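You operate a simulated robot arm through the tools that you are given. There is no shell and no other tool. Be economical: measure what you need, move in short steps, check, and stop when the job is done.

You are at the controls of a simulated robot arm. One attempt, no reset.

## Task
Put the 62 round block from the top shelf of the low rack on the drip rack and the 44 round block on top of the black gauge. Take the white sensor and put it on the black ring on the top of the black cart. Put the yellow spring on the low shelf of the cooling rack away on the wooden bench top. Switch the black fan switch on. Put the jug from the steel bench top in the inside of the basin. Put the cleaner tin on the silver steel tray. Any order will do. Set down upright: jug.

Only the result counts: the job must be done as asked and must still hold three seconds after the hand-in. Knocking over, shifting, dropping, spilling or breaking anything else fails it.

## Robot
A 7-joint arm with a two-finger gripper on a trunk, on a base that drives. Base frame: it is fixed to the floor where the robot stands at the start and does not move with it; the origin is under the middle of the robot, x ahead of it, y to its left, z up; the surface under the hand at the start is at about z = 400. Lengths are in mm, angles in rad, forces in N, time in s.
With the tool pointing down near the work surface it reaches from about 180 to 700 mm from the robot's upright axis, wherever it stands. Its first joint turns from -2.897 to 2.897 rad. Places, roughly: black fan switch [-1800, 200, 900]; black gauge [500, 0, 500]; black ring (6x6x2 cm) [-4800, -11600, 1000]; cleaner tin [-10250, 1500, 750]; drip rack [-1400, 3000, 900]; inside of the basin (25x28 cm) [-120, 3000, 880]; jug [250, 2750, 1000]; round block [500, 250, 500]; steel tray (31x15x8 cm) [-10200, 1300, 800]; white sensor (3x3x9 cm) [-4900, -12100, 1000]; wooden bench top [-10000, 1000, 800]; yellow spring (4x4x3 cm) [-1500, -500, 500]. Payload 2.94 kg.
The TCP is the grasp point between the finger pads, 30 mm short of the fingertips. In the tool frame z runs along the fingers and y along their closing line. The gripper opens to 138 mm. The gripper's body begins 109 mm behind the TCP.
Orientation is that of the tool frame in the base frame, as a unit quaternion [x, y, z, w]. With the fingers straight down and closing along the base's y, the tool's x points along the base's -x, its y along +y and its z along -z.

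## Interface
- The arm moves only by the tool send_rows. Its argument "commands" is a list of rows, each a list of 7 numbers: the opening, from 0 (shut) to 1 (fully open), then the shift along the tool's x, y, z in units of 200 mm (1.0 is 200 mm), then the turn, a rotation vector about the tool's x, y, z in units of 180 degrees (1.0 is 180 degrees). In form: [[claw, dx, dy, dz, rx, ry, rz], ...]. A call has 1 to 8 rows; each row is the pose to reach, as a shift and turn from the pose commanded when the call began, along the tool's axes at that moment. A call with a number of a shift or a turn outside -1 to 1 is refused whole. A row lasts 0.2 s, in which the tool goes at most 50 mm and 0.15 rad; a call with a longer step from one row to the next is refused whole, and so is a gripper value outside its range. A pose out of reach is approached as far as the arm can. The call stops where the force on the tool passes 40 N (or 10 N more than at its start, if that is more) or the arm is blocked; 0.2 s more then pass. Each finger halts on what it meets, pressing with about 27 N; the grip force reading is that of the motor and also rises with nothing between the fingers. The clock runs only during rows and for 0.2 s after the last one: add rows that repeat a pose to give the fingers time. The reply holds the time, the measured pose of the TCP, the force on the tool along the base axes, the opening and the grip force, in the units named above and with some noise, with the torque about the TCP (base axes, N m) and any sound that the robot's microphone picked up, and new pictures: "show" is both (left out), scene, wrist or none.
- Cameras (640 x 400 px; columns grow to the right, rows downward): "scene" is now at [-8, 161.4, 1311.8]; the picture's right is [0.30, -0.95, 0.00], its down [-0.77, -0.25, -0.58] and it looks along [0.56, 0.18, -0.81] (base axes); focal length 296 px, centre (320, 200). "wrist" rides on the gripper at [71, 19, -146] in the tool frame; the picture's right is [-0.26, 0.97, 0.00], its down [-0.85, -0.23, -0.48] and it looks along [-0.46, -0.12, 0.88] (tool axes); focal length 280 px, centre (320, 200).
- lift_body(by): slides the trunk up (or, below 0, down) by that many mm; the arm and the scene camera ride with it, the base frame stays. It gives what a move gives, with no picture.
- base_move(legs): drives the robot by 1 to 6 legs, each [ahead, left, turn to the left] in mm, mm and rad, along the robot's own axes; the way and the turn of a leg run together, so that a leg with both is an arc; at most 1500 mm and 3.142 rad a leg. The arm and the cameras ride along, it lands a little off, and it stops where it bumps. It gives what a move gives, and a new picture of the scene camera.
- aim_head(pan, tilt): turns the head with the scene camera to pan (to the left, within 1.501 rad either way) and tilt (down, from -0.506 to 1.204), counted from straight ahead of the robot. It gives what a move gives, and a new picture of the scene camera.
- pixel_to_xyz(camera, pixels): for up to 12 pixels [column, row] of the newest picture of that camera ("zoom" is the newest enlarged one), the place [x, y, z] in the base frame of the surface seen there, good to about 3 mm, but the place of the scene camera against the robot may be out by one fixed shift of up to 12 mm in any direction. The clock stands still meanwhile.
- close_up(camera, box): a new picture of the part [left, top, right, bottom] of that camera's present view, enlarged. The clock stands still meanwhile.
- job_done(): hands the job in; it is judged then, once.

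Go step by step. Measure first, check grasps and placings, and put right what went wrong. The budget is 131 turns and 260 pictures, counting those below and the enlarged ones. Unless the task says otherwise, let go and move clear before handing in, and close with one line.

The tools are called after "Call:" by a JSON object that holds its "name" and its "arguments". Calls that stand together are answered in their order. send_rows: Moves the arm, as the interface text tells. Its arguments: {"type":"object","properties":{"commands":{"type":"array","items":{"type":"array","items":{"type":"number"}}},"show":{"type":"string","enum":["both","scene","wrist","none"]}},"required":["commands"]} The other tools are called the same way: lift_body (by) slides the trunk up or down; base_move (legs) drives the base; aim_head (pan, tilt) turns the head that bears the scene camera; pixel_to_xyz (camera, pixels) gives the place of the surface under pixels of a picture; close_up (camera, box) takes an enlarged picture of a part of a camera's view; job_done () hands the job in.

At the start:

```text
t: 0.0
eef_pos: [502.4, 93.6, 722.8]
tool_rot: [0.001, 1.0, 0.0, 0.0]
wrist_force: [-0.7, 0.1, 0.0]
torque: [0.01, -0.04, -0.01]
gripper_width: 138.1
grip_force: 0.0
trunk travel left (down, up): [-175.0, 279.0]
robot x, y, heading: [3.5, -0.7, -0.002]
head pan, tilt: [0.307, 0.946]
```

scene: 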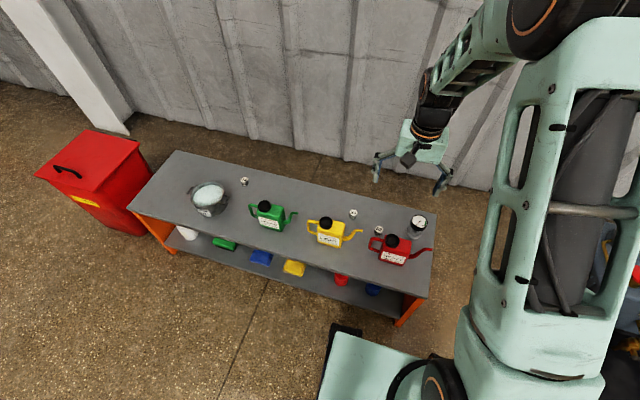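
wrist: 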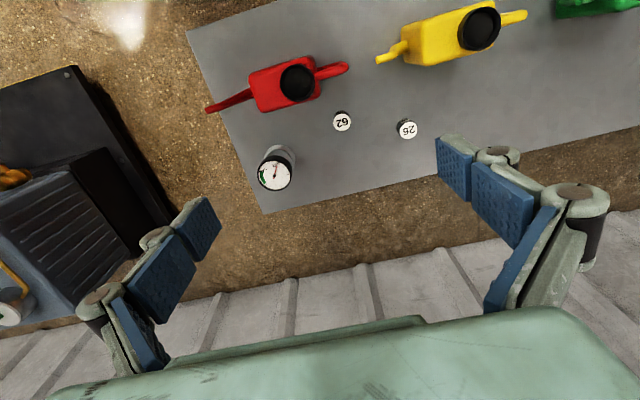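

The scene shows a low rack with three small numbered blocks near (353,214), (378,231) and (244,181), and the gauge at (418,222). I'll enlarge these to read the numbers and locate them.

Call:
{"name": "close_up", "arguments": {"camera": "scene", "box": [180, 150, 440, 310]}}

Call:
{"name": "pixel_to_xyz", "arguments": {"camera": "scene", "pixels": [[353, 213], [378, 229], [244, 179], [418, 219], [207, 190], [300, 240], [430, 280], [176, 155]]}}

Call:
{"name": "pixel_to_xyz", "arguments": {"camera": "wrist", "pixels": [[341, 122], [408, 129], [274, 173], [268, 152], [300, 80], [240, 200]]}}

```text
2.46 times, centred on (310, 230) of scene
```

zoom: 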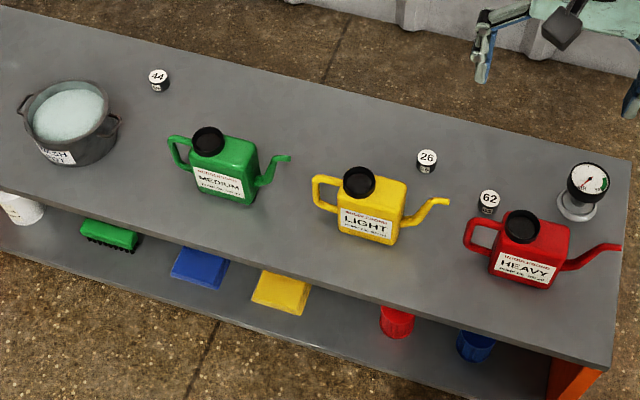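

```text
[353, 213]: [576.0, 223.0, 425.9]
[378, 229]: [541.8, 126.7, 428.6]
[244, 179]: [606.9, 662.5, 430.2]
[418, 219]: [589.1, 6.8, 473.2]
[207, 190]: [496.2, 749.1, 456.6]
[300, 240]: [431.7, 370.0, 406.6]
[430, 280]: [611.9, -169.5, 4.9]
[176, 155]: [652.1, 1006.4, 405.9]
```

```text
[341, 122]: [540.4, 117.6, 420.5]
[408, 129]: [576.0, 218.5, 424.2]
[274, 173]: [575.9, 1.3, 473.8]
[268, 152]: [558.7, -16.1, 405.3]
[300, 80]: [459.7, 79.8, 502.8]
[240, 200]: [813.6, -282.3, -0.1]
```

44 is at about (607,662), 62 at (541,120), and the gauge at (580,4) with its top around z=473. I'll check the gauge top and the rack edges before driving.

Call:
{"name": "close_up", "arguments": {"camera": "wrist", "box": [200, 50, 440, 200]}}

Call:
{"name": "pixel_to_xyz", "arguments": {"camera": "scene", "pixels": [[300, 260], [405, 290], [140, 207], [345, 340], [433, 225], [340, 325]]}}

```text
2.67 times, centred on (320, 125) of wrist
```

zoom: 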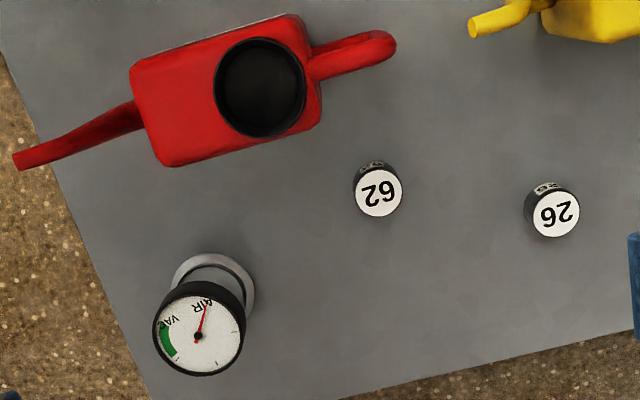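

```text
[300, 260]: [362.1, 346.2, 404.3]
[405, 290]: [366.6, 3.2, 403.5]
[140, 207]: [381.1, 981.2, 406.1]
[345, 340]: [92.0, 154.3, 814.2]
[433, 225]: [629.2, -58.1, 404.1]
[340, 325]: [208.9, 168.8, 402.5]
```

Call:
{"name": "pixel_to_xyz", "arguments": {"camera": "zoom", "pixels": [[198, 335], [166, 335], [232, 335], [198, 303], [198, 365], [380, 192], [362, 192], [398, 192], [380, 210], [555, 213], [380, 235]]}}

Call:
{"name": "base_move", "arguments": {"legs": [[0, 340, 0]]}}

```text
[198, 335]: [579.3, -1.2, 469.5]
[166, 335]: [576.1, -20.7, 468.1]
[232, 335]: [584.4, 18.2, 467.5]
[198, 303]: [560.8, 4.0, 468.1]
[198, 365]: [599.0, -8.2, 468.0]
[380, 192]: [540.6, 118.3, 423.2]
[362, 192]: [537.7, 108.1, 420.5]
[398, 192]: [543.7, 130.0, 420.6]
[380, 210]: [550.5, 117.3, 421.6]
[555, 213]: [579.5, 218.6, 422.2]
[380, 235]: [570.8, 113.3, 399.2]
```

```text
t: 3.6
eef_pos: [503.1, 432.0, 723.0]
tool_rot: [0.001, 1.0, 0.001, -0.001]
wrist_force: [-0.5, -0.1, -0.2]
torque: [0.02, -0.01, -0.01]
gripper_width: 138.2
grip_force: 0.0
trunk travel left (down, up): [-175.0, 279.0]
robot x, y, heading: [1.5, 340.2, -0.004]
head pan, tilt: [0.307, 0.946]
```

scene: 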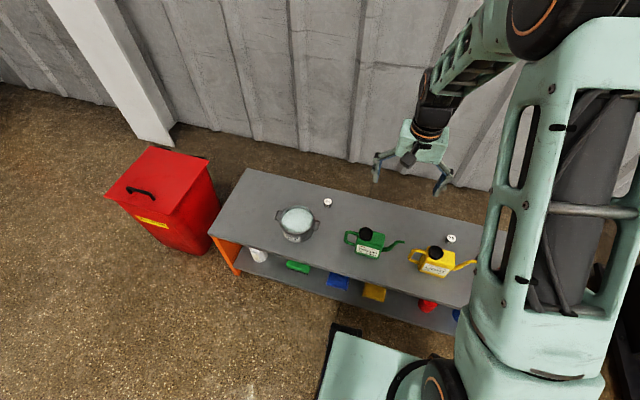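

The robot moved 340 mm. I'll bring the tool over the 44 block and look with the wrist camera.

Call:
{"name": "send_rows", "arguments": {"commands": [[1, -0.085, 0.167, 0.07, 0, 0, 0], [1, -0.17, 0.333, 0.14, 0, 0, 0], [1, -0.255, 0.5, 0.21, 0, 0, 0], [1, -0.34, 0.667, 0.28, 0, 0, 0], [1, -0.425, 0.833, 0.35, 0, 0, 0], [1, -0.5, 1.0, 0.42, 0, 0, 0], [1, -0.5, 1.0, 0.42, 0, 0, 0]], "show": "wrist"}}

```text
t: 5.2
eef_pos: [604.2, 633.3, 637.4]
tool_rot: [0.001, 1.0, 0.0, 0.0]
wrist_force: [-0.2, -0.3, -0.7]
torque: [-0.01, -0.02, 0.0]
gripper_width: 138.3
grip_force: 0.1
trunk travel left (down, up): [-175.0, 279.0]
robot x, y, heading: [1.3, 341.3, -0.003]
head pan, tilt: [0.307, 0.946]
```

wrist: 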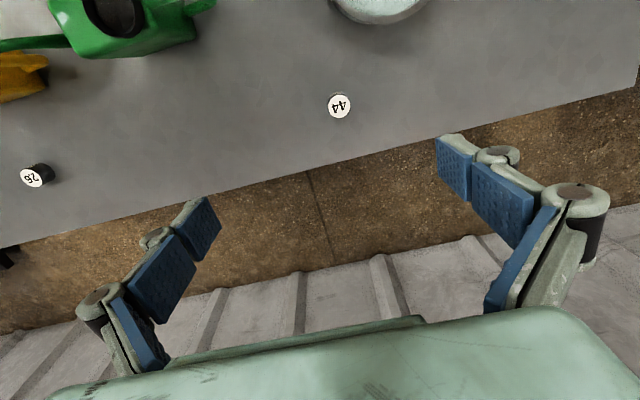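

Call:
{"name": "pixel_to_xyz", "arguments": {"camera": "wrist", "pixels": [[340, 106], [332, 106], [347, 106], [340, 98], [340, 114], [340, 130], [372, 5], [180, 30]]}}

```text
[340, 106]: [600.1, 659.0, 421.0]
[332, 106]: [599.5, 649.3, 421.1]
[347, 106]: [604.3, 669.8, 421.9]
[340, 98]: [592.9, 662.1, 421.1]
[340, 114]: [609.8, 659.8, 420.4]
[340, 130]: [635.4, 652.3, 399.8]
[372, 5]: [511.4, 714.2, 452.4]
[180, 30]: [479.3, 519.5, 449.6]
```

44 is centred at (600.5,659.5), top z=421. I'll descend with a narrower opening so as to clear the bucket, then close.

Call:
{"name": "send_rows", "arguments": {"commands": [[0.45, 0.018, 0.13, 0.0, 0, 0, 0], [0.45, 0.018, 0.13, 0.2, 0, 0, 0], [0.45, 0.018, 0.13, 0.4, 0, 0, 0], [0.45, 0.018, 0.13, 0.6, 0, 0, 0], [0.45, 0.018, 0.13, 0.75, 0, 0, 0], [0.45, 0.018, 0.13, 0.9, 0, 0, 0], [0.45, 0.018, 0.13, 1.0, 0, 0, 0], [0.45, 0.018, 0.13, 1.0, 0, 0, 0]], "show": "wrist"}}

```text
t: 7.0
eef_pos: [600.9, 658.5, 440.3]
tool_rot: [0.0, 1.0, 0.0, 0.0]
wrist_force: [-0.3, -0.2, 0.0]
torque: [0.0, -0.04, 0.01]
gripper_width: 62.0
grip_force: 0.1
trunk travel left (down, up): [-175.0, 279.0]
robot x, y, heading: [0.6, 335.7, -0.003]
head pan, tilt: [0.307, 0.946]
```

wrist: 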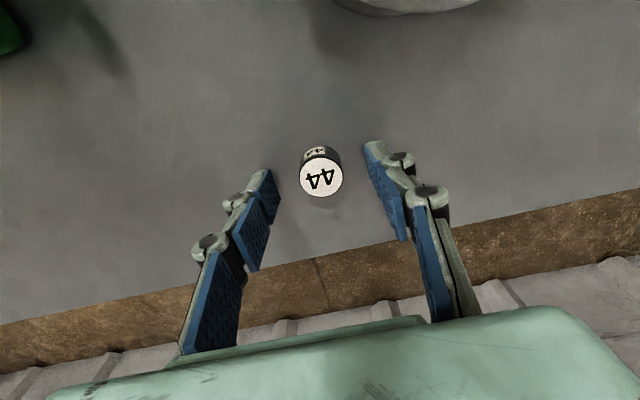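

The block is between the tips at (321,176). Down 5 mm, close, lift.

Call:
{"name": "send_rows", "arguments": {"commands": [[0.45, 0, 0, 0.028, 0, 0, 0], [0.1, 0, 0, 0.028, 0, 0, 0], [0.1, 0, 0, 0.028, 0, 0, 0], [0.1, 0, 0, 0.028, 0, 0, 0], [0.1, 0, 0, 0.0, 0, 0, 0], [0.1, 0, 0, -0.2, 0, 0, 0], [0.1, 0, 0, -0.4, 0, 0, 0], [0.1, 0, 0, -0.6, 0, 0, 0]], "show": "wrist"}}

```text
t: 8.8
eef_pos: [601.0, 656.9, 559.8]
tool_rot: [0.001, 1.0, 0.001, 0.0]
wrist_force: [-0.1, 0.5, -2.2]
torque: [-0.01, 0.01, -0.02]
gripper_width: 28.1
grip_force: 26.8
trunk travel left (down, up): [-175.0, 279.0]
robot x, y, heading: [0.8, 343.1, -0.003]
head pan, tilt: [0.307, 0.946]
```

wrist: 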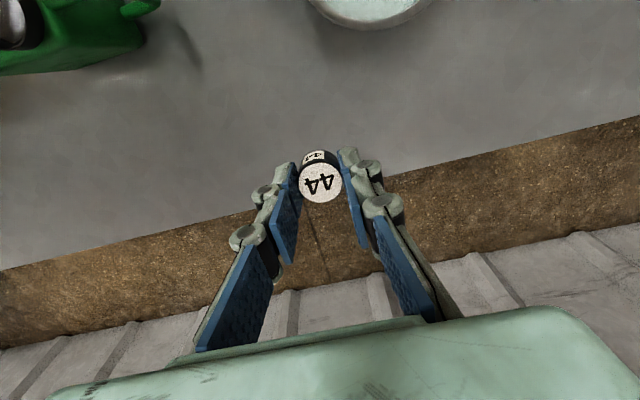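

44 is held. Driving back 340 mm right.

Call:
{"name": "base_move", "arguments": {"legs": [[0, -340, 0]]}}

Call:
{"name": "send_rows", "arguments": {"commands": [[0.1, 0, -0.25, 0, 0, 0, 0], [0.1, 0, -0.5, 0, 0, 0, 0], [0.1, 0.02, -0.7, 0, 0, 0, 0], [0.1, 0.04, -0.85, 0, 0, 0, 0], [0.1, 0.05, -1.0, 0, 0, 0, 0]], "show": "wrist"}}

```text
t: 12.3
eef_pos: [600.7, 311.7, 558.6]
tool_rot: [0.005, 1.0, -0.001, -0.001]
wrist_force: [0.7, 0.5, -1.1]
torque: [-0.04, 0.02, -0.02]
gripper_width: 28.3
grip_force: 27.1
trunk travel left (down, up): [-175.0, 279.0]
robot x, y, heading: [-1.2, -1.8, -0.008]
head pan, tilt: [0.307, 0.946]
```

scene: 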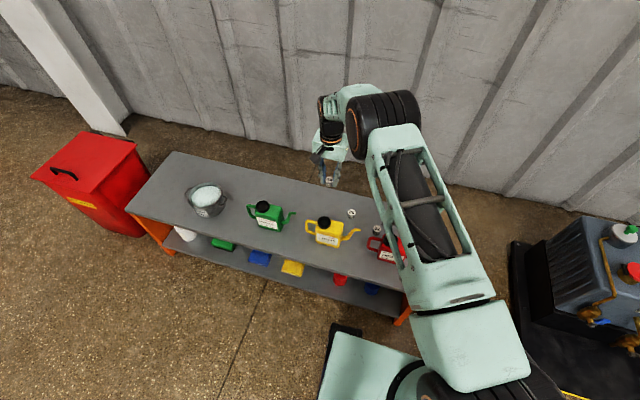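

```text
t: 13.5
eef_pos: [588.3, 113.7, 559.2]
tool_rot: [0.004, 1.0, 0.0, 0.001]
wrist_force: [-0.4, 0.3, -1.8]
torque: [-0.05, 0.0, 0.02]
gripper_width: 28.3
grip_force: 26.7
trunk travel left (down, up): [-175.0, 279.0]
robot x, y, heading: [0.7, -0.8, -0.009]
head pan, tilt: [0.307, 0.946]
```

wrist: 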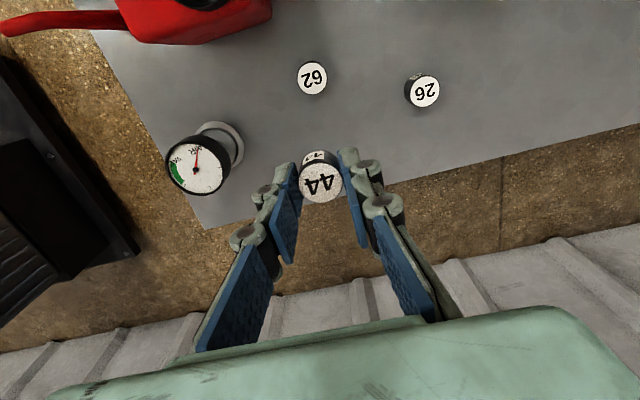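

Call:
{"name": "pixel_to_xyz", "arguments": {"camera": "wrist", "pixels": [[196, 168], [180, 168], [213, 168], [196, 150], [196, 187], [313, 78], [320, 186], [320, 168]]}}

```text
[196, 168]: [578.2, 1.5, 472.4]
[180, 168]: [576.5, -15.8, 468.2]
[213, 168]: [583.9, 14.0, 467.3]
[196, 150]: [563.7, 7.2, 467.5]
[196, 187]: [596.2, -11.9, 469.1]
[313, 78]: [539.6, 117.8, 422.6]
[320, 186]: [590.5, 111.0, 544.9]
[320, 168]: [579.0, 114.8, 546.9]
```

Call:
{"name": "send_rows", "arguments": {"commands": [[0.1, 0.02, -0.2, 0, 0, 0, 0], [0.1, 0.04, -0.4, 0, 0, 0, 0], [0.1, 0.044, -0.573, 0, 0, 0, 0], [0.1, 0.044, -0.573, 0.1, 0, 0, 0], [0.1, 0.044, -0.573, 0.2, 0, 0, 0], [0.1, 0.044, -0.573, 0.2, 0, 0, 0]], "show": "wrist"}}

```text
t: 14.9
eef_pos: [581.4, -2.8, 519.4]
tool_rot: [0.005, 1.0, 0.0, 0.0]
wrist_force: [-0.4, -0.5, -1.3]
torque: [-0.01, -0.05, 0.01]
gripper_width: 28.0
grip_force: 26.8
trunk travel left (down, up): [-175.0, 279.0]
robot x, y, heading: [-0.7, 0.8, -0.008]
head pan, tilt: [0.307, 0.946]
```

wrist: 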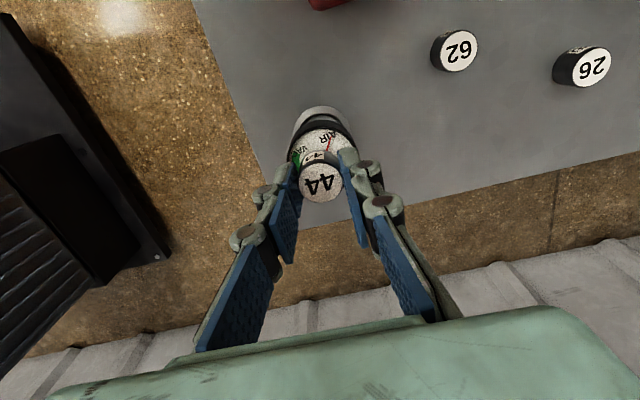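

Call:
{"name": "send_rows", "arguments": {"commands": [[0.1, 0, 0, 0.04, 0, 0, 0], [0.1, 0, 0, 0.06, 0, 0, 0], [0.1, 0, 0, 0.075, 0, 0, 0], [0.1, 0, 0, 0.085, 0, 0, 0]], "show": "wrist"}}

```text
t: 15.9
eef_pos: [579.2, -2.9, 504.7]
tool_rot: [0.005, 1.0, 0.0, 0.002]
wrist_force: [-4.5, -0.8, 21.3]
torque: [0.04, 0.17, 0.01]
gripper_width: 28.2
grip_force: 26.9
trunk travel left (down, up): [-175.0, 279.0]
robot x, y, heading: [-0.9, 0.3, -0.012]
head pan, tilt: [0.307, 0.946]
```

wrist: 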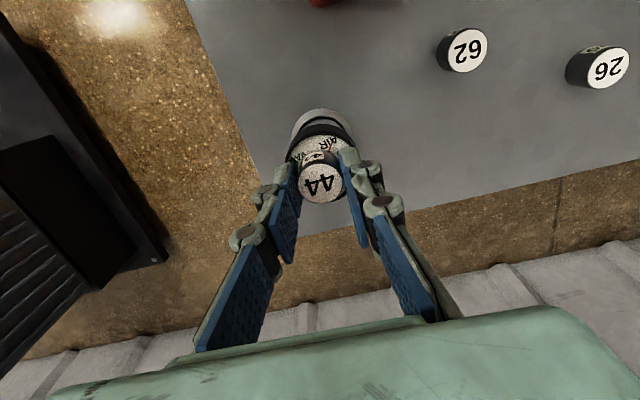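

Contact felt (21 N up). Ease up slightly, open, and rise.

Call:
{"name": "send_rows", "arguments": {"commands": [[0.1, 0, 0, -0.01, 0, 0, 0], [0.3, 0, 0, -0.01, 0, 0, 0], [0.45, 0, 0, -0.01, 0, 0, 0], [0.45, 0, 0, -0.01, 0, 0, 0], [0.45, 0, 0, -0.2, 0, 0, 0], [0.45, 0, 0, -0.4, 0, 0, 0], [0.45, 0.2, 0.1, -0.4, 0, 0, 0], [0.45, 0.2, 0.1, -0.4, 0, 0, 0]], "show": "wrist"}}

```text
t: 17.7
eef_pos: [538.8, 17.4, 583.6]
tool_rot: [0.005, 1.0, 0.0, 0.0]
wrist_force: [-0.1, -0.7, -0.6]
torque: [0.03, -0.01, 0.01]
gripper_width: 62.0
grip_force: 0.0
trunk travel left (down, up): [-175.0, 279.0]
robot x, y, heading: [-0.5, -1.9, -0.011]
head pan, tilt: [0.307, 0.946]
```

wrist: 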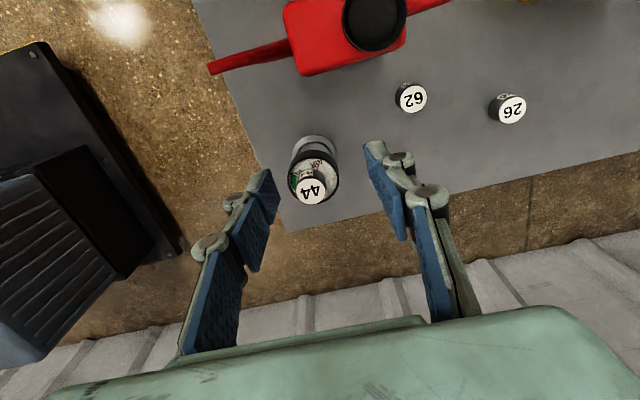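

44 sits on the gauge at (312,190). Now over 62 at (540,118) and down.

Call:
{"name": "send_rows", "arguments": {"commands": [[0.45, -0.006, 0.25, 0, 0, 0, 0], [0.45, -0.006, 0.5, 0, 0, 0, 0], [0.45, -0.006, 0.503, 0.2, 0, 0, 0], [0.45, -0.006, 0.503, 0.4, 0, 0, 0], [0.45, -0.006, 0.503, 0.55, 0, 0, 0], [0.45, -0.006, 0.503, 0.65, 0, 0, 0], [0.45, -0.006, 0.503, 0.7, 0, 0, 0], [0.45, -0.006, 0.503, 0.7, 0, 0, 0]], "show": "wrist"}}

```text
t: 19.5
eef_pos: [544.6, 118.5, 442.8]
tool_rot: [0.005, 1.0, 0.0, 0.0]
wrist_force: [-0.2, 0.3, 0.1]
torque: [0.01, -0.01, -0.02]
gripper_width: 62.3
grip_force: 0.1
trunk travel left (down, up): [-175.0, 279.0]
robot x, y, heading: [-2.5, 2.4, -0.014]
head pan, tilt: [0.307, 0.946]
```

wrist: 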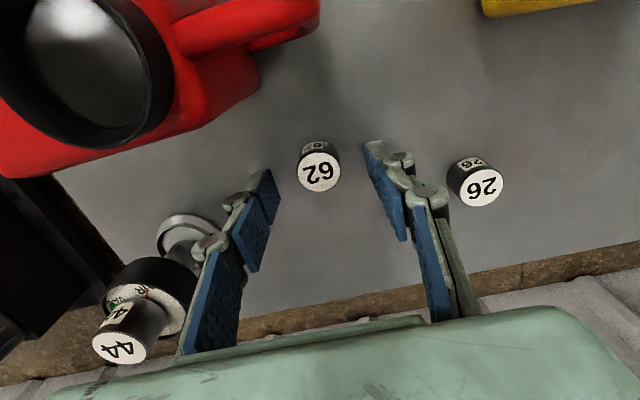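

Call:
{"name": "send_rows", "arguments": {"commands": [[0.45, 0.02, 0, 0.036, 0, 0, 0], [0.1, 0.02, 0, 0.036, 0, 0, 0], [0.1, 0.02, 0, 0.036, 0, 0, 0], [0.1, 0.02, 0, 0.036, 0, 0, 0], [0.1, 0.02, 0, 0.0, 0, 0, 0], [0.1, 0.02, 0, -0.2, 0, 0, 0], [0.1, 0.02, 0, -0.4, 0, 0, 0], [0.1, 0.02, 0, -0.6, 0, 0, 0]], "show": "wrist"}}

Call:
{"name": "aim_head", "arguments": {"pan": 1.3, "tilt": 0.35}}

```text
t: 21.3
eef_pos: [535.8, 118.5, 564.3]
tool_rot: [0.005, 1.0, 0.0, 0.0]
wrist_force: [0.3, -0.7, -1.0]
torque: [0.03, 0.05, -0.01]
gripper_width: 28.4
grip_force: 26.9
trunk travel left (down, up): [-175.0, 279.0]
robot x, y, heading: [-8.1, 0.8, -0.015]
head pan, tilt: [0.307, 0.946]
```

wrist: 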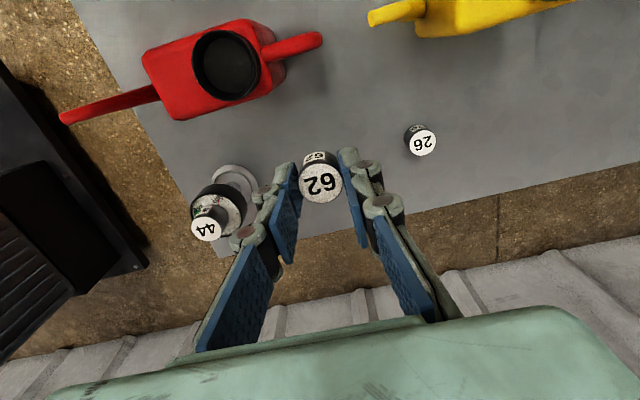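

```text
t: 22.6
eef_pos: [536.9, 118.8, 564.3]
tool_rot: [0.006, 1.0, 0.0, 0.0]
wrist_force: [0.6, 1.1, -1.6]
torque: [0.01, 0.01, -0.01]
gripper_width: 28.3
grip_force: 27.2
trunk travel left (down, up): [-175.0, 279.0]
robot x, y, heading: [-1.8, 1.1, -0.009]
head pan, tilt: [1.3, 0.351]
```

scene: 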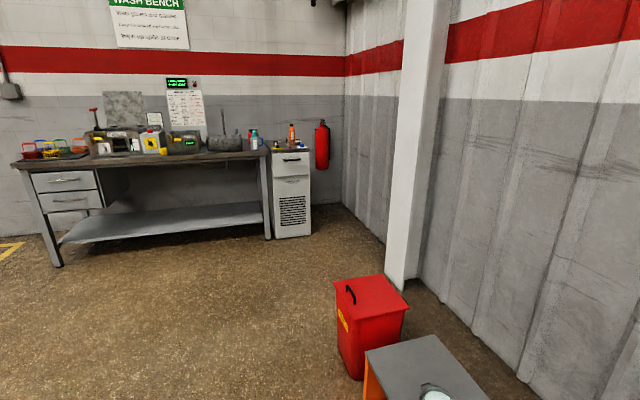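

62 is held. The wash bench is ahead-left at rows 130–230; I'll enlarge it and measure.

Call:
{"name": "close_up", "arguments": {"camera": "scene", "box": [0, 60, 320, 260]}}

Call:
{"name": "pixel_to_xyz", "arguments": {"camera": "scene", "pixels": [[40, 150], [20, 164], [260, 158], [130, 148], [225, 145], [70, 150], [292, 152], [282, 237], [60, 265], [270, 150]]}}

```text
2.00 times, centred on (160, 160) of scene
```

zoom: 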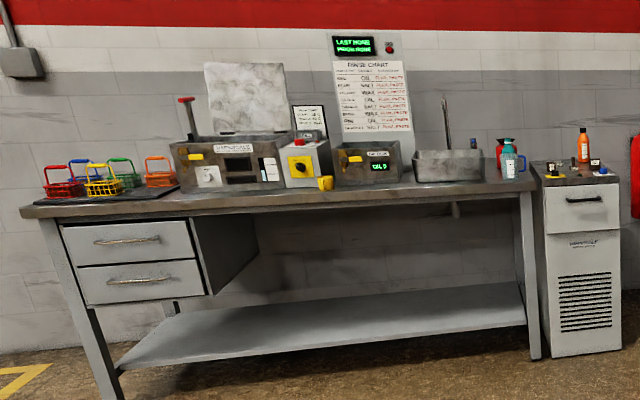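

```text
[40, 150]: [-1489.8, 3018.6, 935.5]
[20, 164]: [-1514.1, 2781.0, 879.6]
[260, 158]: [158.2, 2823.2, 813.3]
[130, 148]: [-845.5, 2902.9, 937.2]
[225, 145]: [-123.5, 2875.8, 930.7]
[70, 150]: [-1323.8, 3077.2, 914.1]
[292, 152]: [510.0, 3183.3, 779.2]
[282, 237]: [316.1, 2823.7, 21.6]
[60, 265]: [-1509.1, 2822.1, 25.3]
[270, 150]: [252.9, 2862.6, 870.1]
```

Bench front edge y≈2780, top z≈860. I'll raise the trunk, back off from the rack, turn left, and drive toward the drip rack end.

Call:
{"name": "lift_body", "arguments": {"by": 275}}

Call:
{"name": "base_move", "arguments": {"legs": [[-400, 0, 0], [0, 0, 1.575], [1500, 0, 0], [500, 0, 0], [0, 1000, 0]]}}

Call:
{"name": "aim_head", "arguments": {"pan": 0, "tilt": 0.6}}

```text
t: 25.4
eef_pos: [537.3, 119.4, 839.3]
tool_rot: [0.005, 1.0, 0.0, 0.0]
wrist_force: [0.5, 0.1, -1.7]
torque: [-0.01, -0.01, 0.0]
gripper_width: 28.1
grip_force: 27.2
trunk travel left (down, up): [-450.0, 4.0]
robot x, y, heading: [-4.2, -0.6, -0.011]
head pan, tilt: [1.3, 0.351]
```

```text
t: 50.0
eef_pos: [-1550.7, 2528.3, 838.7]
tool_rot: [0.714, -0.7, 0.0, 0.0]
wrist_force: [-0.3, 0.1, -0.7]
torque: [0.01, 0.03, -0.02]
gripper_width: 28.1
grip_force: 26.7
trunk travel left (down, up): [-450.0, 4.0]
robot x, y, heading: [-1420.9, 1996.3, 1.593]
head pan, tilt: [1.3, 0.351]
```

scene: 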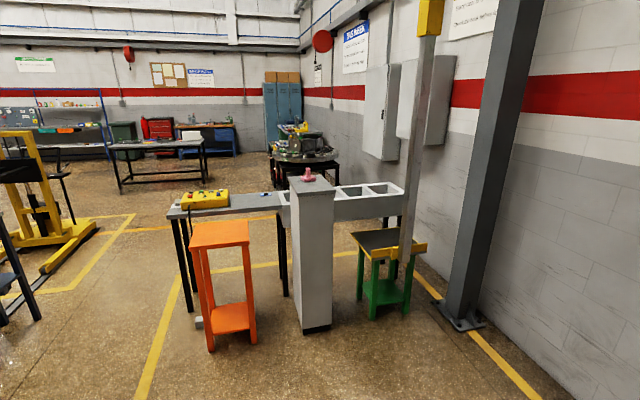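

```text
t: 51.5
eef_pos: [-1552.7, 2529.4, 839.9]
tool_rot: [0.714, -0.7, 0.0, 0.0]
wrist_force: [0.3, -0.9, -1.6]
torque: [-0.03, -0.02, 0.04]
gripper_width: 28.2
grip_force: 26.9
trunk travel left (down, up): [-450.0, 4.0]
robot x, y, heading: [-1415.4, 1993.1, 1.587]
head pan, tilt: [0.0, 0.6]
```

scene: 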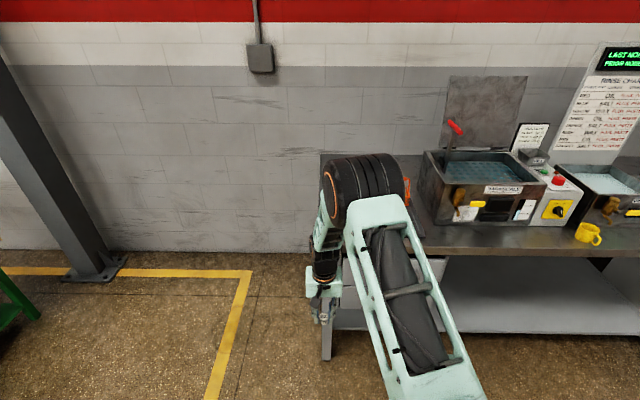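

The arm hides the drip rack and the hand is lower than the bench top. Raising the hand 200 mm and looking with the wrist camera.

Call:
{"name": "send_rows", "arguments": {"commands": [[0.1, 0, 0, -0.25, 0, 0, 0], [0.1, 0, 0, -0.5, 0, 0, 0], [0.1, 0, 0, -0.75, 0, 0, 0], [0.1, 0, 0, -1.0, 0, 0, 0], [0.1, 0, 0, -1.0, 0, 0, 0]], "show": "both"}}

```text
t: 52.7
eef_pos: [-1551.8, 2531.6, 1036.8]
tool_rot: [0.713, -0.701, 0.001, 0.0]
wrist_force: [-0.9, 0.4, -0.7]
torque: [0.01, 0.01, -0.01]
gripper_width: 27.8
grip_force: 26.6
trunk travel left (down, up): [-450.0, 4.0]
robot x, y, heading: [-1416.7, 1991.6, 1.592]
head pan, tilt: [0.0, 0.6]
```

scene: 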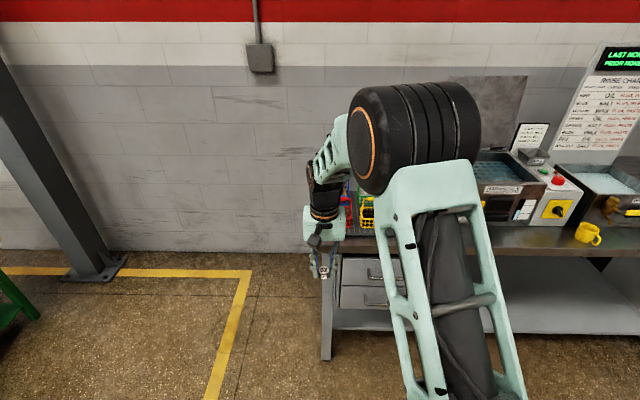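
wrist: 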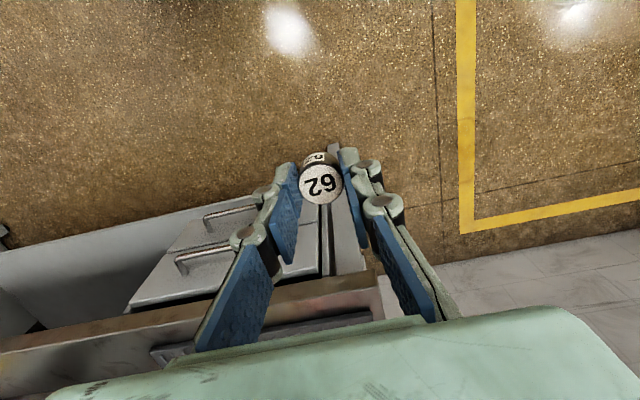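

Driving 350 mm forward and 100 mm right to bring the hand above the drip rack.

Call:
{"name": "base_move", "arguments": {"legs": [[300, -100, -0.02]]}}

Call:
{"name": "send_rows", "arguments": {"commands": [[0.1, 0, 0, -0.1, 0, 0, 0]], "show": "wrist"}}

```text
t: 54.9
eef_pos: [-1447.1, 2840.1, 1037.4]
tool_rot: [0.708, -0.707, 0.0, -0.001]
wrist_force: [0.3, 0.2, -1.1]
torque: [0.0, -0.01, 0.02]
gripper_width: 28.0
grip_force: 26.8
trunk travel left (down, up): [-450.0, 4.0]
robot x, y, heading: [-1320.0, 2300.4, 1.568]
head pan, tilt: [0.0, 0.6]
```

scene: 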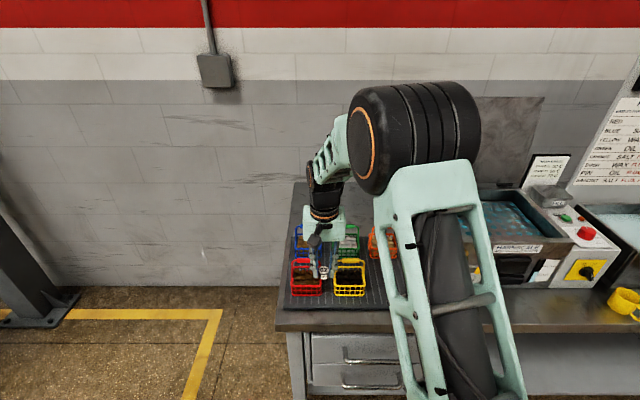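

```text
t: 55.2
eef_pos: [-1444.7, 2840.0, 1056.5]
tool_rot: [0.707, -0.707, 0.001, 0.001]
wrist_force: [-0.1, -0.1, -1.0]
torque: [-0.01, 0.0, 0.0]
gripper_width: 28.2
grip_force: 26.6
trunk travel left (down, up): [-450.0, 4.0]
robot x, y, heading: [-1317.1, 2299.1, 1.574]
head pan, tilt: [0.0, 0.6]
```

wrist: 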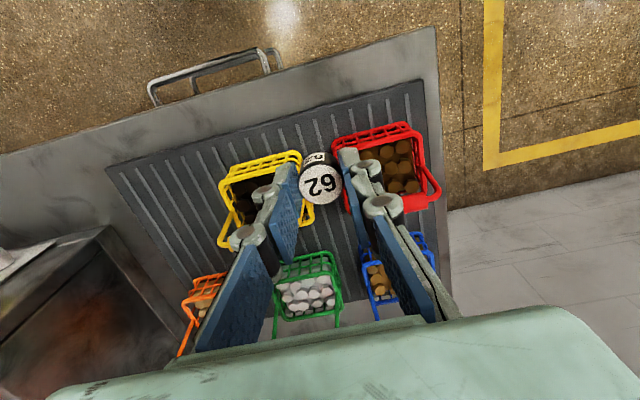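

The drip rack is the ribbed mat; the free area is around (165,200). Measuring it.

Call:
{"name": "pixel_to_xyz", "arguments": {"camera": "wrist", "pixels": [[110, 170], [165, 200], [185, 240], [150, 185], [222, 185], [195, 280], [240, 120], [415, 90], [220, 160], [240, 250], [180, 175], [185, 275]]}}

Call:
{"name": "close_up", "arguments": {"camera": "wrist", "box": [90, 80, 330, 340]}}

```text
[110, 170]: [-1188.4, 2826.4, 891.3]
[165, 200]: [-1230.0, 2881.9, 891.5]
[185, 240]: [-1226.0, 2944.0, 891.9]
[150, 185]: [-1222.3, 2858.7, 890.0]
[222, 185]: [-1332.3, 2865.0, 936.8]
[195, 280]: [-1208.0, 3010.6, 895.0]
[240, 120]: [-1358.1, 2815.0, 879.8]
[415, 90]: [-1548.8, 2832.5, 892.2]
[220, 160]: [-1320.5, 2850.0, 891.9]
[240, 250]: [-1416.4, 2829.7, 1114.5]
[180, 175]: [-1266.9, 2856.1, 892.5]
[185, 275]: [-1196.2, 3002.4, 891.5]
```

```text
1.54 times, centred on (210, 210) of wrist
```

zoom: 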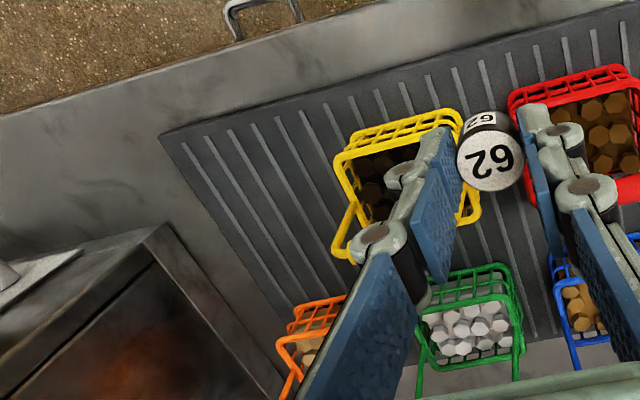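

Call:
{"name": "pixel_to_xyz", "arguments": {"camera": "wrist", "pixels": [[102, 234], [60, 255], [130, 290], [170, 340], [40, 320]]}}

Call:
{"name": "pixel_to_xyz", "arguments": {"camera": "scene", "pixels": [[480, 190], [487, 234], [370, 292], [383, 300]]}}

```text
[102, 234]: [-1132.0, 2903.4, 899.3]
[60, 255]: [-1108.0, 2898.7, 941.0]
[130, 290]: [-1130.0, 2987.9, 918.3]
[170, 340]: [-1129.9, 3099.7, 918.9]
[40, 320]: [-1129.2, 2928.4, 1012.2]
```

```text
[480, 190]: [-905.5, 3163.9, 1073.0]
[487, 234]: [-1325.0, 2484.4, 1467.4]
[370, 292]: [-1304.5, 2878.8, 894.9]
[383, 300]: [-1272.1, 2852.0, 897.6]
```

Tank wall at x=-1130, yellow basket edge at x≈-1325; I'll aim at (-1243,2860) on the mat, top 892. First move sideways high.

Call:
{"name": "send_rows", "arguments": {"commands": [[0.1, 0, -0.25, 0, 0, 0, 0], [0.1, -0.05, -0.5, 0, 0, 0, 0], [0.1, -0.1, -0.75, 0, 0, 0, 0], [0.1, -0.1, -1.0, 0, 0, 0, 0], [0.1, -0.1, -1.0, 0.2, 0, 0, 0], [0.1, -0.1, -1.0, 0.4, 0, 0, 0], [0.1, -0.1, -1.0, 0.5, 0, 0, 0], [0.1, -0.1, -1.0, 0.5, 0, 0, 0]], "show": "wrist"}}

```text
refused: row 2 steps farther than a row can; nothing moved
```

Call:
{"name": "send_rows", "arguments": {"commands": [[0.1, -0.02, -0.24, 0, 0, 0, 0], [0.1, -0.04, -0.48, 0, 0, 0, 0], [0.1, -0.06, -0.72, 0, 0, 0, 0], [0.1, -0.08, -0.96, 0, 0, 0, 0], [0.1, -0.1, -1.0, 0.2, 0, 0, 0], [0.1, -0.1, -1.0, 0.4, 0, 0, 0], [0.1, -0.1, -1.0, 0.5, 0, 0, 0], [0.1, -0.1, -1.0, 0.5, 0, 0, 0]], "show": "wrist"}}

```text
t: 57.0
eef_pos: [-1244.6, 2858.0, 957.7]
tool_rot: [0.708, -0.707, 0.0, 0.0]
wrist_force: [1.2, -0.3, -0.8]
torque: [0.03, -0.01, 0.0]
gripper_width: 28.3
grip_force: 26.9
trunk travel left (down, up): [-450.0, 4.0]
robot x, y, heading: [-1321.5, 2302.2, 1.569]
head pan, tilt: [0.0, 0.6]
```

wrist: 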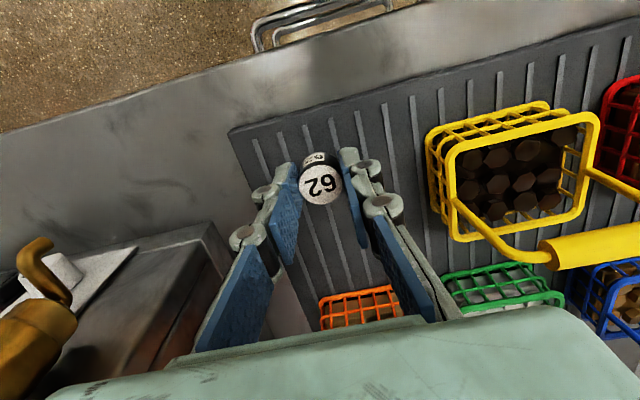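

Call:
{"name": "send_rows", "arguments": {"commands": [[0.1, 0, 0, 0.08, 0, 0, 0], [0.1, 0, 0, 0.13, 0, 0, 0], [0.1, 0, 0, 0.15, 0, 0, 0], [0.1, 0, 0, 0.16, 0, 0, 0], [0.1, 0, 0, 0.165, 0, 0, 0]], "show": "wrist"}}

```text
t: 58.2
eef_pos: [-1245.8, 2859.8, 928.0]
tool_rot: [0.707, -0.707, -0.002, -0.002]
wrist_force: [-1.0, -2.7, 20.8]
torque: [-0.21, 0.04, -0.03]
gripper_width: 28.1
grip_force: 27.0
trunk travel left (down, up): [-450.0, 4.0]
robot x, y, heading: [-1316.8, 2302.5, 1.571]
head pan, tilt: [0.0, 0.6]
```

wrist: 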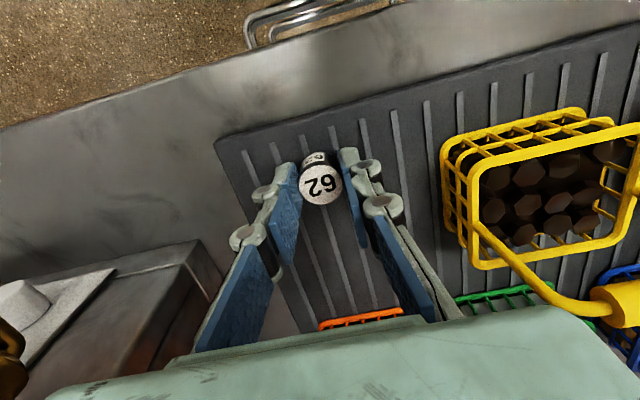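

Contact at 21 N; releasing and rising, then a look.

Call:
{"name": "send_rows", "arguments": {"commands": [[0.1, 0, 0, -0.01, 0, 0, 0], [0.28, 0, 0, -0.01, 0, 0, 0], [0.4, 0, 0, -0.01, 0, 0, 0], [0.4, 0, 0, -0.01, 0, 0, 0], [0.4, 0, 0, -0.2, 0, 0, 0], [0.4, 0, 0, -0.4, 0, 0, 0], [0.4, 0, 0, -0.6, 0, 0, 0], [0.4, 0, 0, -0.8, 0, 0, 0]], "show": "wrist"}}

Call:
{"name": "aim_head", "arguments": {"pan": -1.1, "tilt": 0.4}}

```text
t: 60.0
eef_pos: [-1248.5, 2862.2, 1086.6]
tool_rot: [0.708, -0.706, 0.0, 0.0]
wrist_force: [-0.6, -0.8, 0.8]
torque: [0.01, 0.0, 0.01]
gripper_width: 54.8
grip_force: 0.0
trunk travel left (down, up): [-450.0, 4.0]
robot x, y, heading: [-1319.9, 2302.1, 1.57]
head pan, tilt: [0.0, 0.6]
```

wrist: 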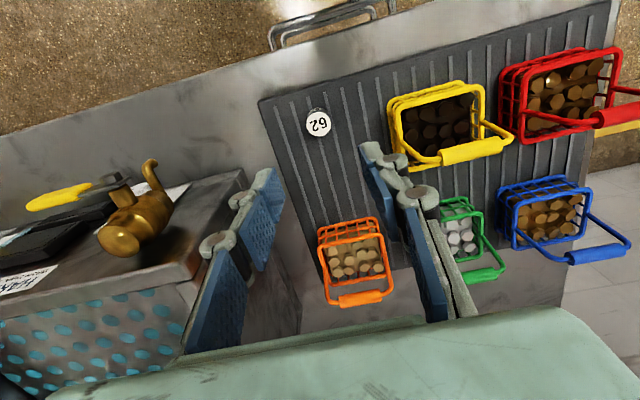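

```text
t: 61.4
eef_pos: [-1247.6, 2862.7, 1085.6]
tool_rot: [0.708, -0.706, 0.0, 0.0]
wrist_force: [0.1, 0.1, 0.1]
torque: [0.0, -0.06, 0.03]
gripper_width: 54.9
grip_force: 0.0
trunk travel left (down, up): [-450.0, 4.0]
robot x, y, heading: [-1321.3, 2301.8, 1.571]
head pan, tilt: [-1.1, 0.4]
```

scene: 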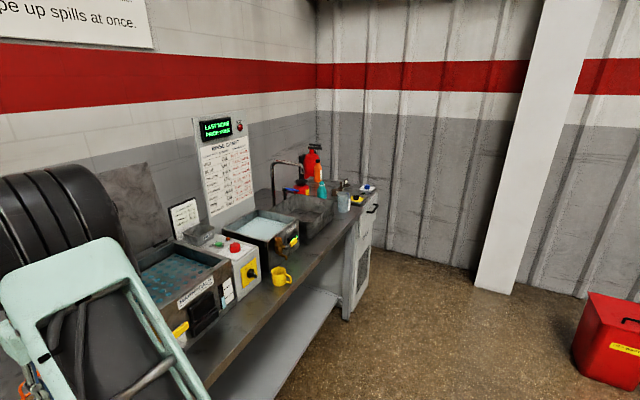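

62 stands on the drip rack at (318,123). Now the jug: there is a grey cup-like vessel at (343,200); enlarging.

Call:
{"name": "close_up", "arguments": {"camera": "scene", "box": [240, 140, 400, 240]}}

Call:
{"name": "pixel_to_xyz", "arguments": {"camera": "scene", "pixels": [[343, 196], [343, 208], [322, 190], [300, 205], [362, 188], [290, 240], [370, 205]]}}

```text
4.00 times, centred on (320, 190) of scene
```

zoom: 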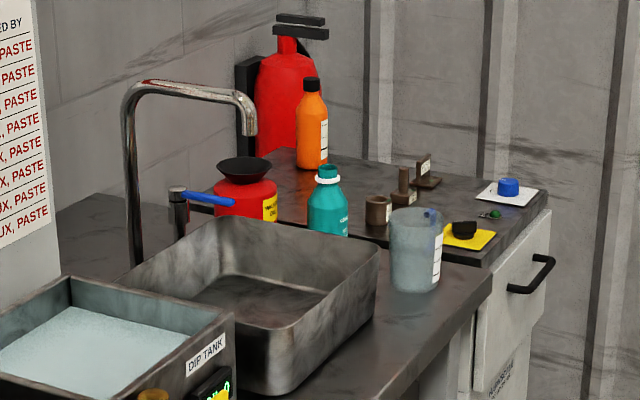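

```text
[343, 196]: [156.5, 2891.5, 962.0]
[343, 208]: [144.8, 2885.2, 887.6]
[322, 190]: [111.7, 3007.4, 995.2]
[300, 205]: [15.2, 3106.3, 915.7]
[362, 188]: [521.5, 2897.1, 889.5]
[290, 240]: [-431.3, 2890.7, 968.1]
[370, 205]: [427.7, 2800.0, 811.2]
```

Jug at about (155,2885). Backing off, driving right, with the hand high.

Call:
{"name": "base_move", "arguments": {"legs": [[-300, 0, 0], [0, -1320, 0], [250, 0, 0]]}}

Call:
{"name": "send_rows", "arguments": {"commands": [[0.8, 0, 0, -0.2, 0, 0, 0], [1, 0, 0, -0.4, 0, 0, 0], [1, 0, 0, -0.4, 0, 0, 0]], "show": "wrist"}}

```text
t: 76.1
eef_pos: [54.1, 2821.4, 1086.0]
tool_rot: [0.71, -0.704, 0.0, 0.0]
wrist_force: [0.0, 0.4, -0.6]
torque: [-0.03, -0.01, 0.0]
gripper_width: 55.2
grip_force: 0.0
trunk travel left (down, up): [-450.0, 4.0]
robot x, y, heading: [-14.9, 2258.8, 1.579]
head pan, tilt: [-1.1, 0.4]
```

scene: 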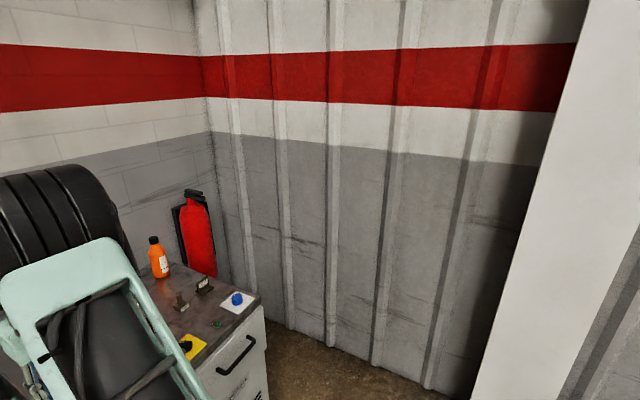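

```text
t: 76.9
eef_pos: [57.4, 2821.3, 1166.2]
tool_rot: [0.71, -0.704, 0.0, 0.0]
wrist_force: [-0.2, 0.2, -0.6]
torque: [-0.05, -0.01, -0.03]
gripper_width: 137.9
grip_force: 0.0
trunk travel left (down, up): [-450.0, 4.0]
robot x, y, heading: [-16.6, 2257.0, 1.581]
head pan, tilt: [-1.1, 0.4]
```

wrist: 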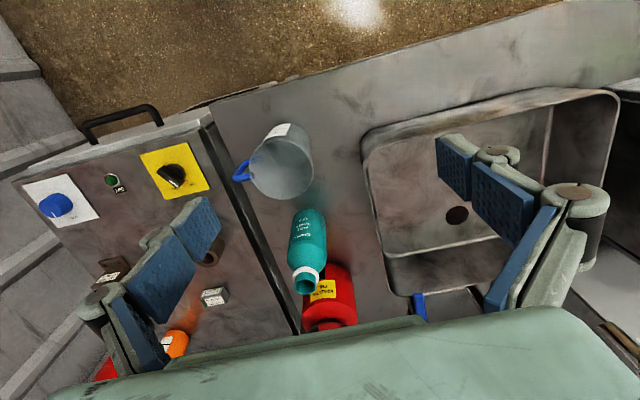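

The jug, with a blue handle at (240,172), is at (283,160); the basin is to its right. Measuring both.

Call:
{"name": "close_up", "arguments": {"camera": "wrist", "box": [200, 90, 360, 220]}}

Call:
{"name": "pixel_to_xyz", "arguments": {"camera": "wrist", "pixels": [[284, 136], [311, 160], [250, 165], [281, 197], [241, 175], [290, 128], [364, 138], [614, 95], [410, 290], [480, 190], [457, 214], [295, 215]]}}

```text
3.08 times, centred on (280, 155) of wrist
```

zoom: 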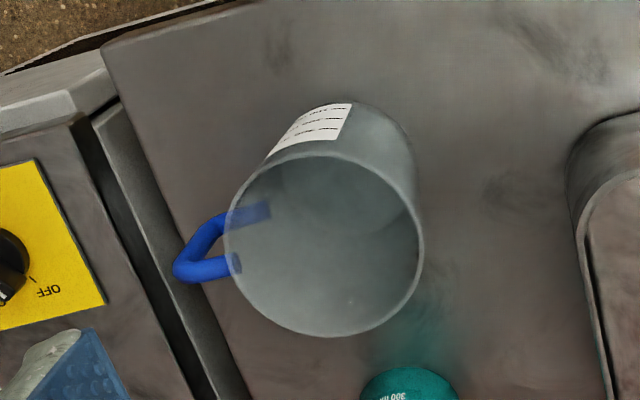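

```text
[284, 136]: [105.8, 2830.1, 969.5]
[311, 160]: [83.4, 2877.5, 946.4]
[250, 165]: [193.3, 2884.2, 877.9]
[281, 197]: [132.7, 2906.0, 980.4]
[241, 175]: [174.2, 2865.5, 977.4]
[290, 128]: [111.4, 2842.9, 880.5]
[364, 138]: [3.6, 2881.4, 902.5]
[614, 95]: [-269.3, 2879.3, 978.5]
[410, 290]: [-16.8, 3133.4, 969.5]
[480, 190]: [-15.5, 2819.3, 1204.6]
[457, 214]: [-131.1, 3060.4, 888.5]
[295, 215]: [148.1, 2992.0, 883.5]
```

Call:
{"name": "pixel_to_xyz", "arguments": {"camera": "zoom", "pixels": [[312, 155], [228, 245], [421, 245], [335, 335], [255, 185], [395, 185], [260, 310], [400, 310], [320, 130], [185, 268], [408, 160], [600, 150]]}}

Call:
{"name": "pixel_to_xyz", "arguments": {"camera": "wrist", "pixels": [[370, 145], [420, 135], [520, 105], [600, 100], [365, 165], [390, 250], [430, 170], [540, 170], [418, 305], [620, 110], [420, 200], [308, 215]]}}

```text
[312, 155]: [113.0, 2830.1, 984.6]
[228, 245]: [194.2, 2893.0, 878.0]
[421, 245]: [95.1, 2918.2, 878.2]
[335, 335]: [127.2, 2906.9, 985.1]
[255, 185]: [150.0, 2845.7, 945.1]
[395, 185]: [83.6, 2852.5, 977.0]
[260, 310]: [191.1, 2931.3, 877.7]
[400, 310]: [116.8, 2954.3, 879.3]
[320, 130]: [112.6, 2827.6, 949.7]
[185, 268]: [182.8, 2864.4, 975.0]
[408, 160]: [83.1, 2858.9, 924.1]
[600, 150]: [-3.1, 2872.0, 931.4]
```

```text
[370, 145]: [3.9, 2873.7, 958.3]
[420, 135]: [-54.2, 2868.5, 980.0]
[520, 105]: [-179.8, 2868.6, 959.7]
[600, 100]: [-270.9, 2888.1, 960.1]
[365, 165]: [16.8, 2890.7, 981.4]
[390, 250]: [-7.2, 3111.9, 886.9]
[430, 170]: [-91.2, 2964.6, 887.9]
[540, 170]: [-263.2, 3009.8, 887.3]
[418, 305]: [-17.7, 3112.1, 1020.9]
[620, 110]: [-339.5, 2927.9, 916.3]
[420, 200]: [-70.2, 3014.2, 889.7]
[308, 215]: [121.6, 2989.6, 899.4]
```

Rim z≈985, centre about (120,2868), radius 39, handle toward +x; basin interior x -270..0, y 2873..3112, floor 888. I'll move over the jug while turning the gripper so that it closes along y (clear of the handle).

Call:
{"name": "send_rows", "arguments": {"commands": [[1, -0.03, -0.04, 0, 0, 0, -0.047], [1, -0.06, -0.08, 0, 0, 0, -0.094], [1, -0.09, -0.12, 0, 0, 0, -0.141], [1, -0.12, -0.16, 0, 0, 0, -0.188], [1, -0.15, -0.2, 0, 0, 0, -0.235], [1, -0.18, -0.24, 0, 0, 0, -0.282], [1, -0.21, -0.28, 0, 0, 0, -0.329], [1, -0.234, -0.313, 0, 0, 0, -0.376]], "show": "none"}}

Call:
{"name": "send_rows", "arguments": {"commands": [[1, 0, 0, 0, 0, 0, -0.047], [1, 0, 0, 0, 0, 0, -0.094], [1, 0, 0, 0, 0, 0, -0.127], [0.85, 0, 0, 0, 0, 0, -0.127]], "show": "wrist"}}

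```text
t: 78.7
eef_pos: [118.5, 2869.6, 1165.0]
tool_rot: [0.982, -0.189, -0.001, 0.0]
wrist_force: [0.2, -0.3, -1.0]
torque: [0.01, 0.01, -0.09]
gripper_width: 138.0
grip_force: 0.1
trunk travel left (down, up): [-450.0, 4.0]
robot x, y, heading: [-14.5, 2260.4, 1.577]
head pan, tilt: [-1.1, 0.4]
```

```text
t: 79.7
eef_pos: [118.2, 2868.7, 1166.3]
tool_rot: [1.0, 0.011, 0.0, 0.0]
wrist_force: [-0.1, -0.4, 0.3]
torque: [-0.02, -0.03, -0.01]
gripper_width: 117.2
grip_force: 0.1
trunk travel left (down, up): [-450.0, 4.0]
robot x, y, heading: [-9.4, 2256.1, 1.576]
head pan, tilt: [-1.1, 0.4]
```

wrist: 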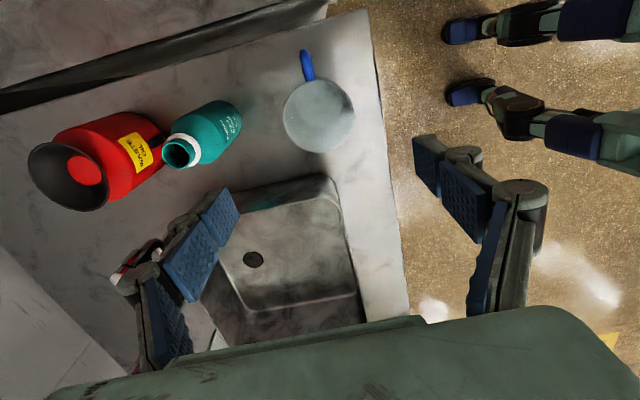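

Call:
{"name": "close_up", "arguments": {"camera": "wrist", "box": [240, 30, 400, 180]}}

Call:
{"name": "pixel_to_xyz", "arguments": {"camera": "wrist", "pixels": [[285, 113], [353, 122], [318, 80], [318, 150], [308, 60], [190, 150], [240, 115], [130, 270], [212, 335]]}}

```text
2.67 times, centred on (320, 105) of wrist
```

zoom: 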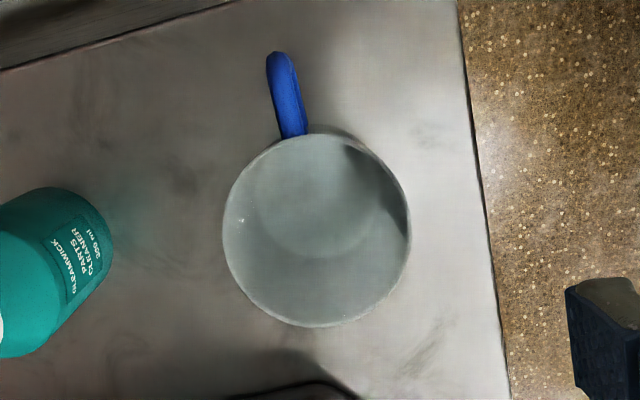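

```text
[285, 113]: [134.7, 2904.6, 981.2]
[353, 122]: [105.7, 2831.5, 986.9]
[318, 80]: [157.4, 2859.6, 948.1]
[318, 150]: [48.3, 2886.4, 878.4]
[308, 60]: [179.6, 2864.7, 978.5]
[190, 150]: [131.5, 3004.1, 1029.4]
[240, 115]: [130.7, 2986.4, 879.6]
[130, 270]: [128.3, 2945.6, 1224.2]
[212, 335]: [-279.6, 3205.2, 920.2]
```

Jug centre (120,2868) confirmed, bottle about 100 mm off. Descending around it.

Call:
{"name": "send_rows", "arguments": {"commands": [[0.8, 0.01, 0, 0.2, 0, 0, 0], [0.8, 0.01, 0, 0.4, 0, 0, 0], [0.8, 0.01, 0, 0.6, 0, 0, 0], [0.8, 0.01, 0, 0.7, 0, 0, 0], [0.8, 0.01, 0, 0.8, 0, 0, 0], [0.8, 0.01, 0, 0.9, 0, 0, 0], [0.8, 0.01, 0, 1.0, 0, 0, 0], [0.8, 0.01, 0, 1.0, 0, 0, 0]], "show": "wrist"}}

```text
t: 81.5
eef_pos: [119.1, 2868.7, 963.0]
tool_rot: [1.0, 0.009, -0.001, 0.0]
wrist_force: [-0.5, 0.7, -0.1]
torque: [0.01, -0.04, 0.01]
gripper_width: 110.2
grip_force: 0.1
trunk travel left (down, up): [-450.0, 4.0]
robot x, y, heading: [-14.7, 2259.3, 1.576]
head pan, tilt: [-1.1, 0.4]
```

wrist: 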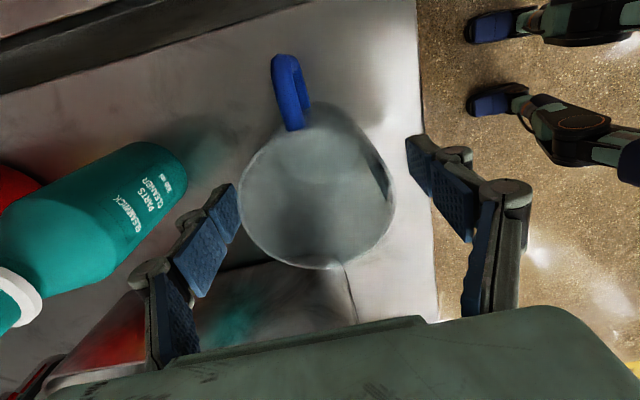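

Call:
{"name": "send_rows", "arguments": {"commands": [[0.8, 0, 0, 0.1, 0, 0, 0], [0.45, 0, 0, 0.1, 0, 0, 0], [0.45, 0, 0, 0.1, 0, 0, 0], [0.45, 0, 0, 0.1, 0, 0, 0], [0.45, 0, 0, 0.1, 0, 0, 0]], "show": "wrist"}}

```text
t: 82.7
eef_pos: [119.9, 2867.5, 947.7]
tool_rot: [1.0, 0.01, -0.001, 0.0]
wrist_force: [1.0, 0.3, 1.4]
torque: [-0.08, -0.05, 0.01]
gripper_width: 76.1
grip_force: 26.8
trunk travel left (down, up): [-450.0, 4.0]
robot x, y, heading: [-16.6, 2259.4, 1.579]
head pan, tilt: [-1.1, 0.4]
```

wrist: 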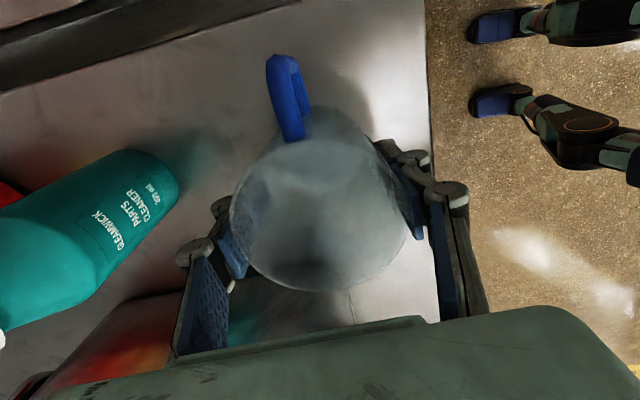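

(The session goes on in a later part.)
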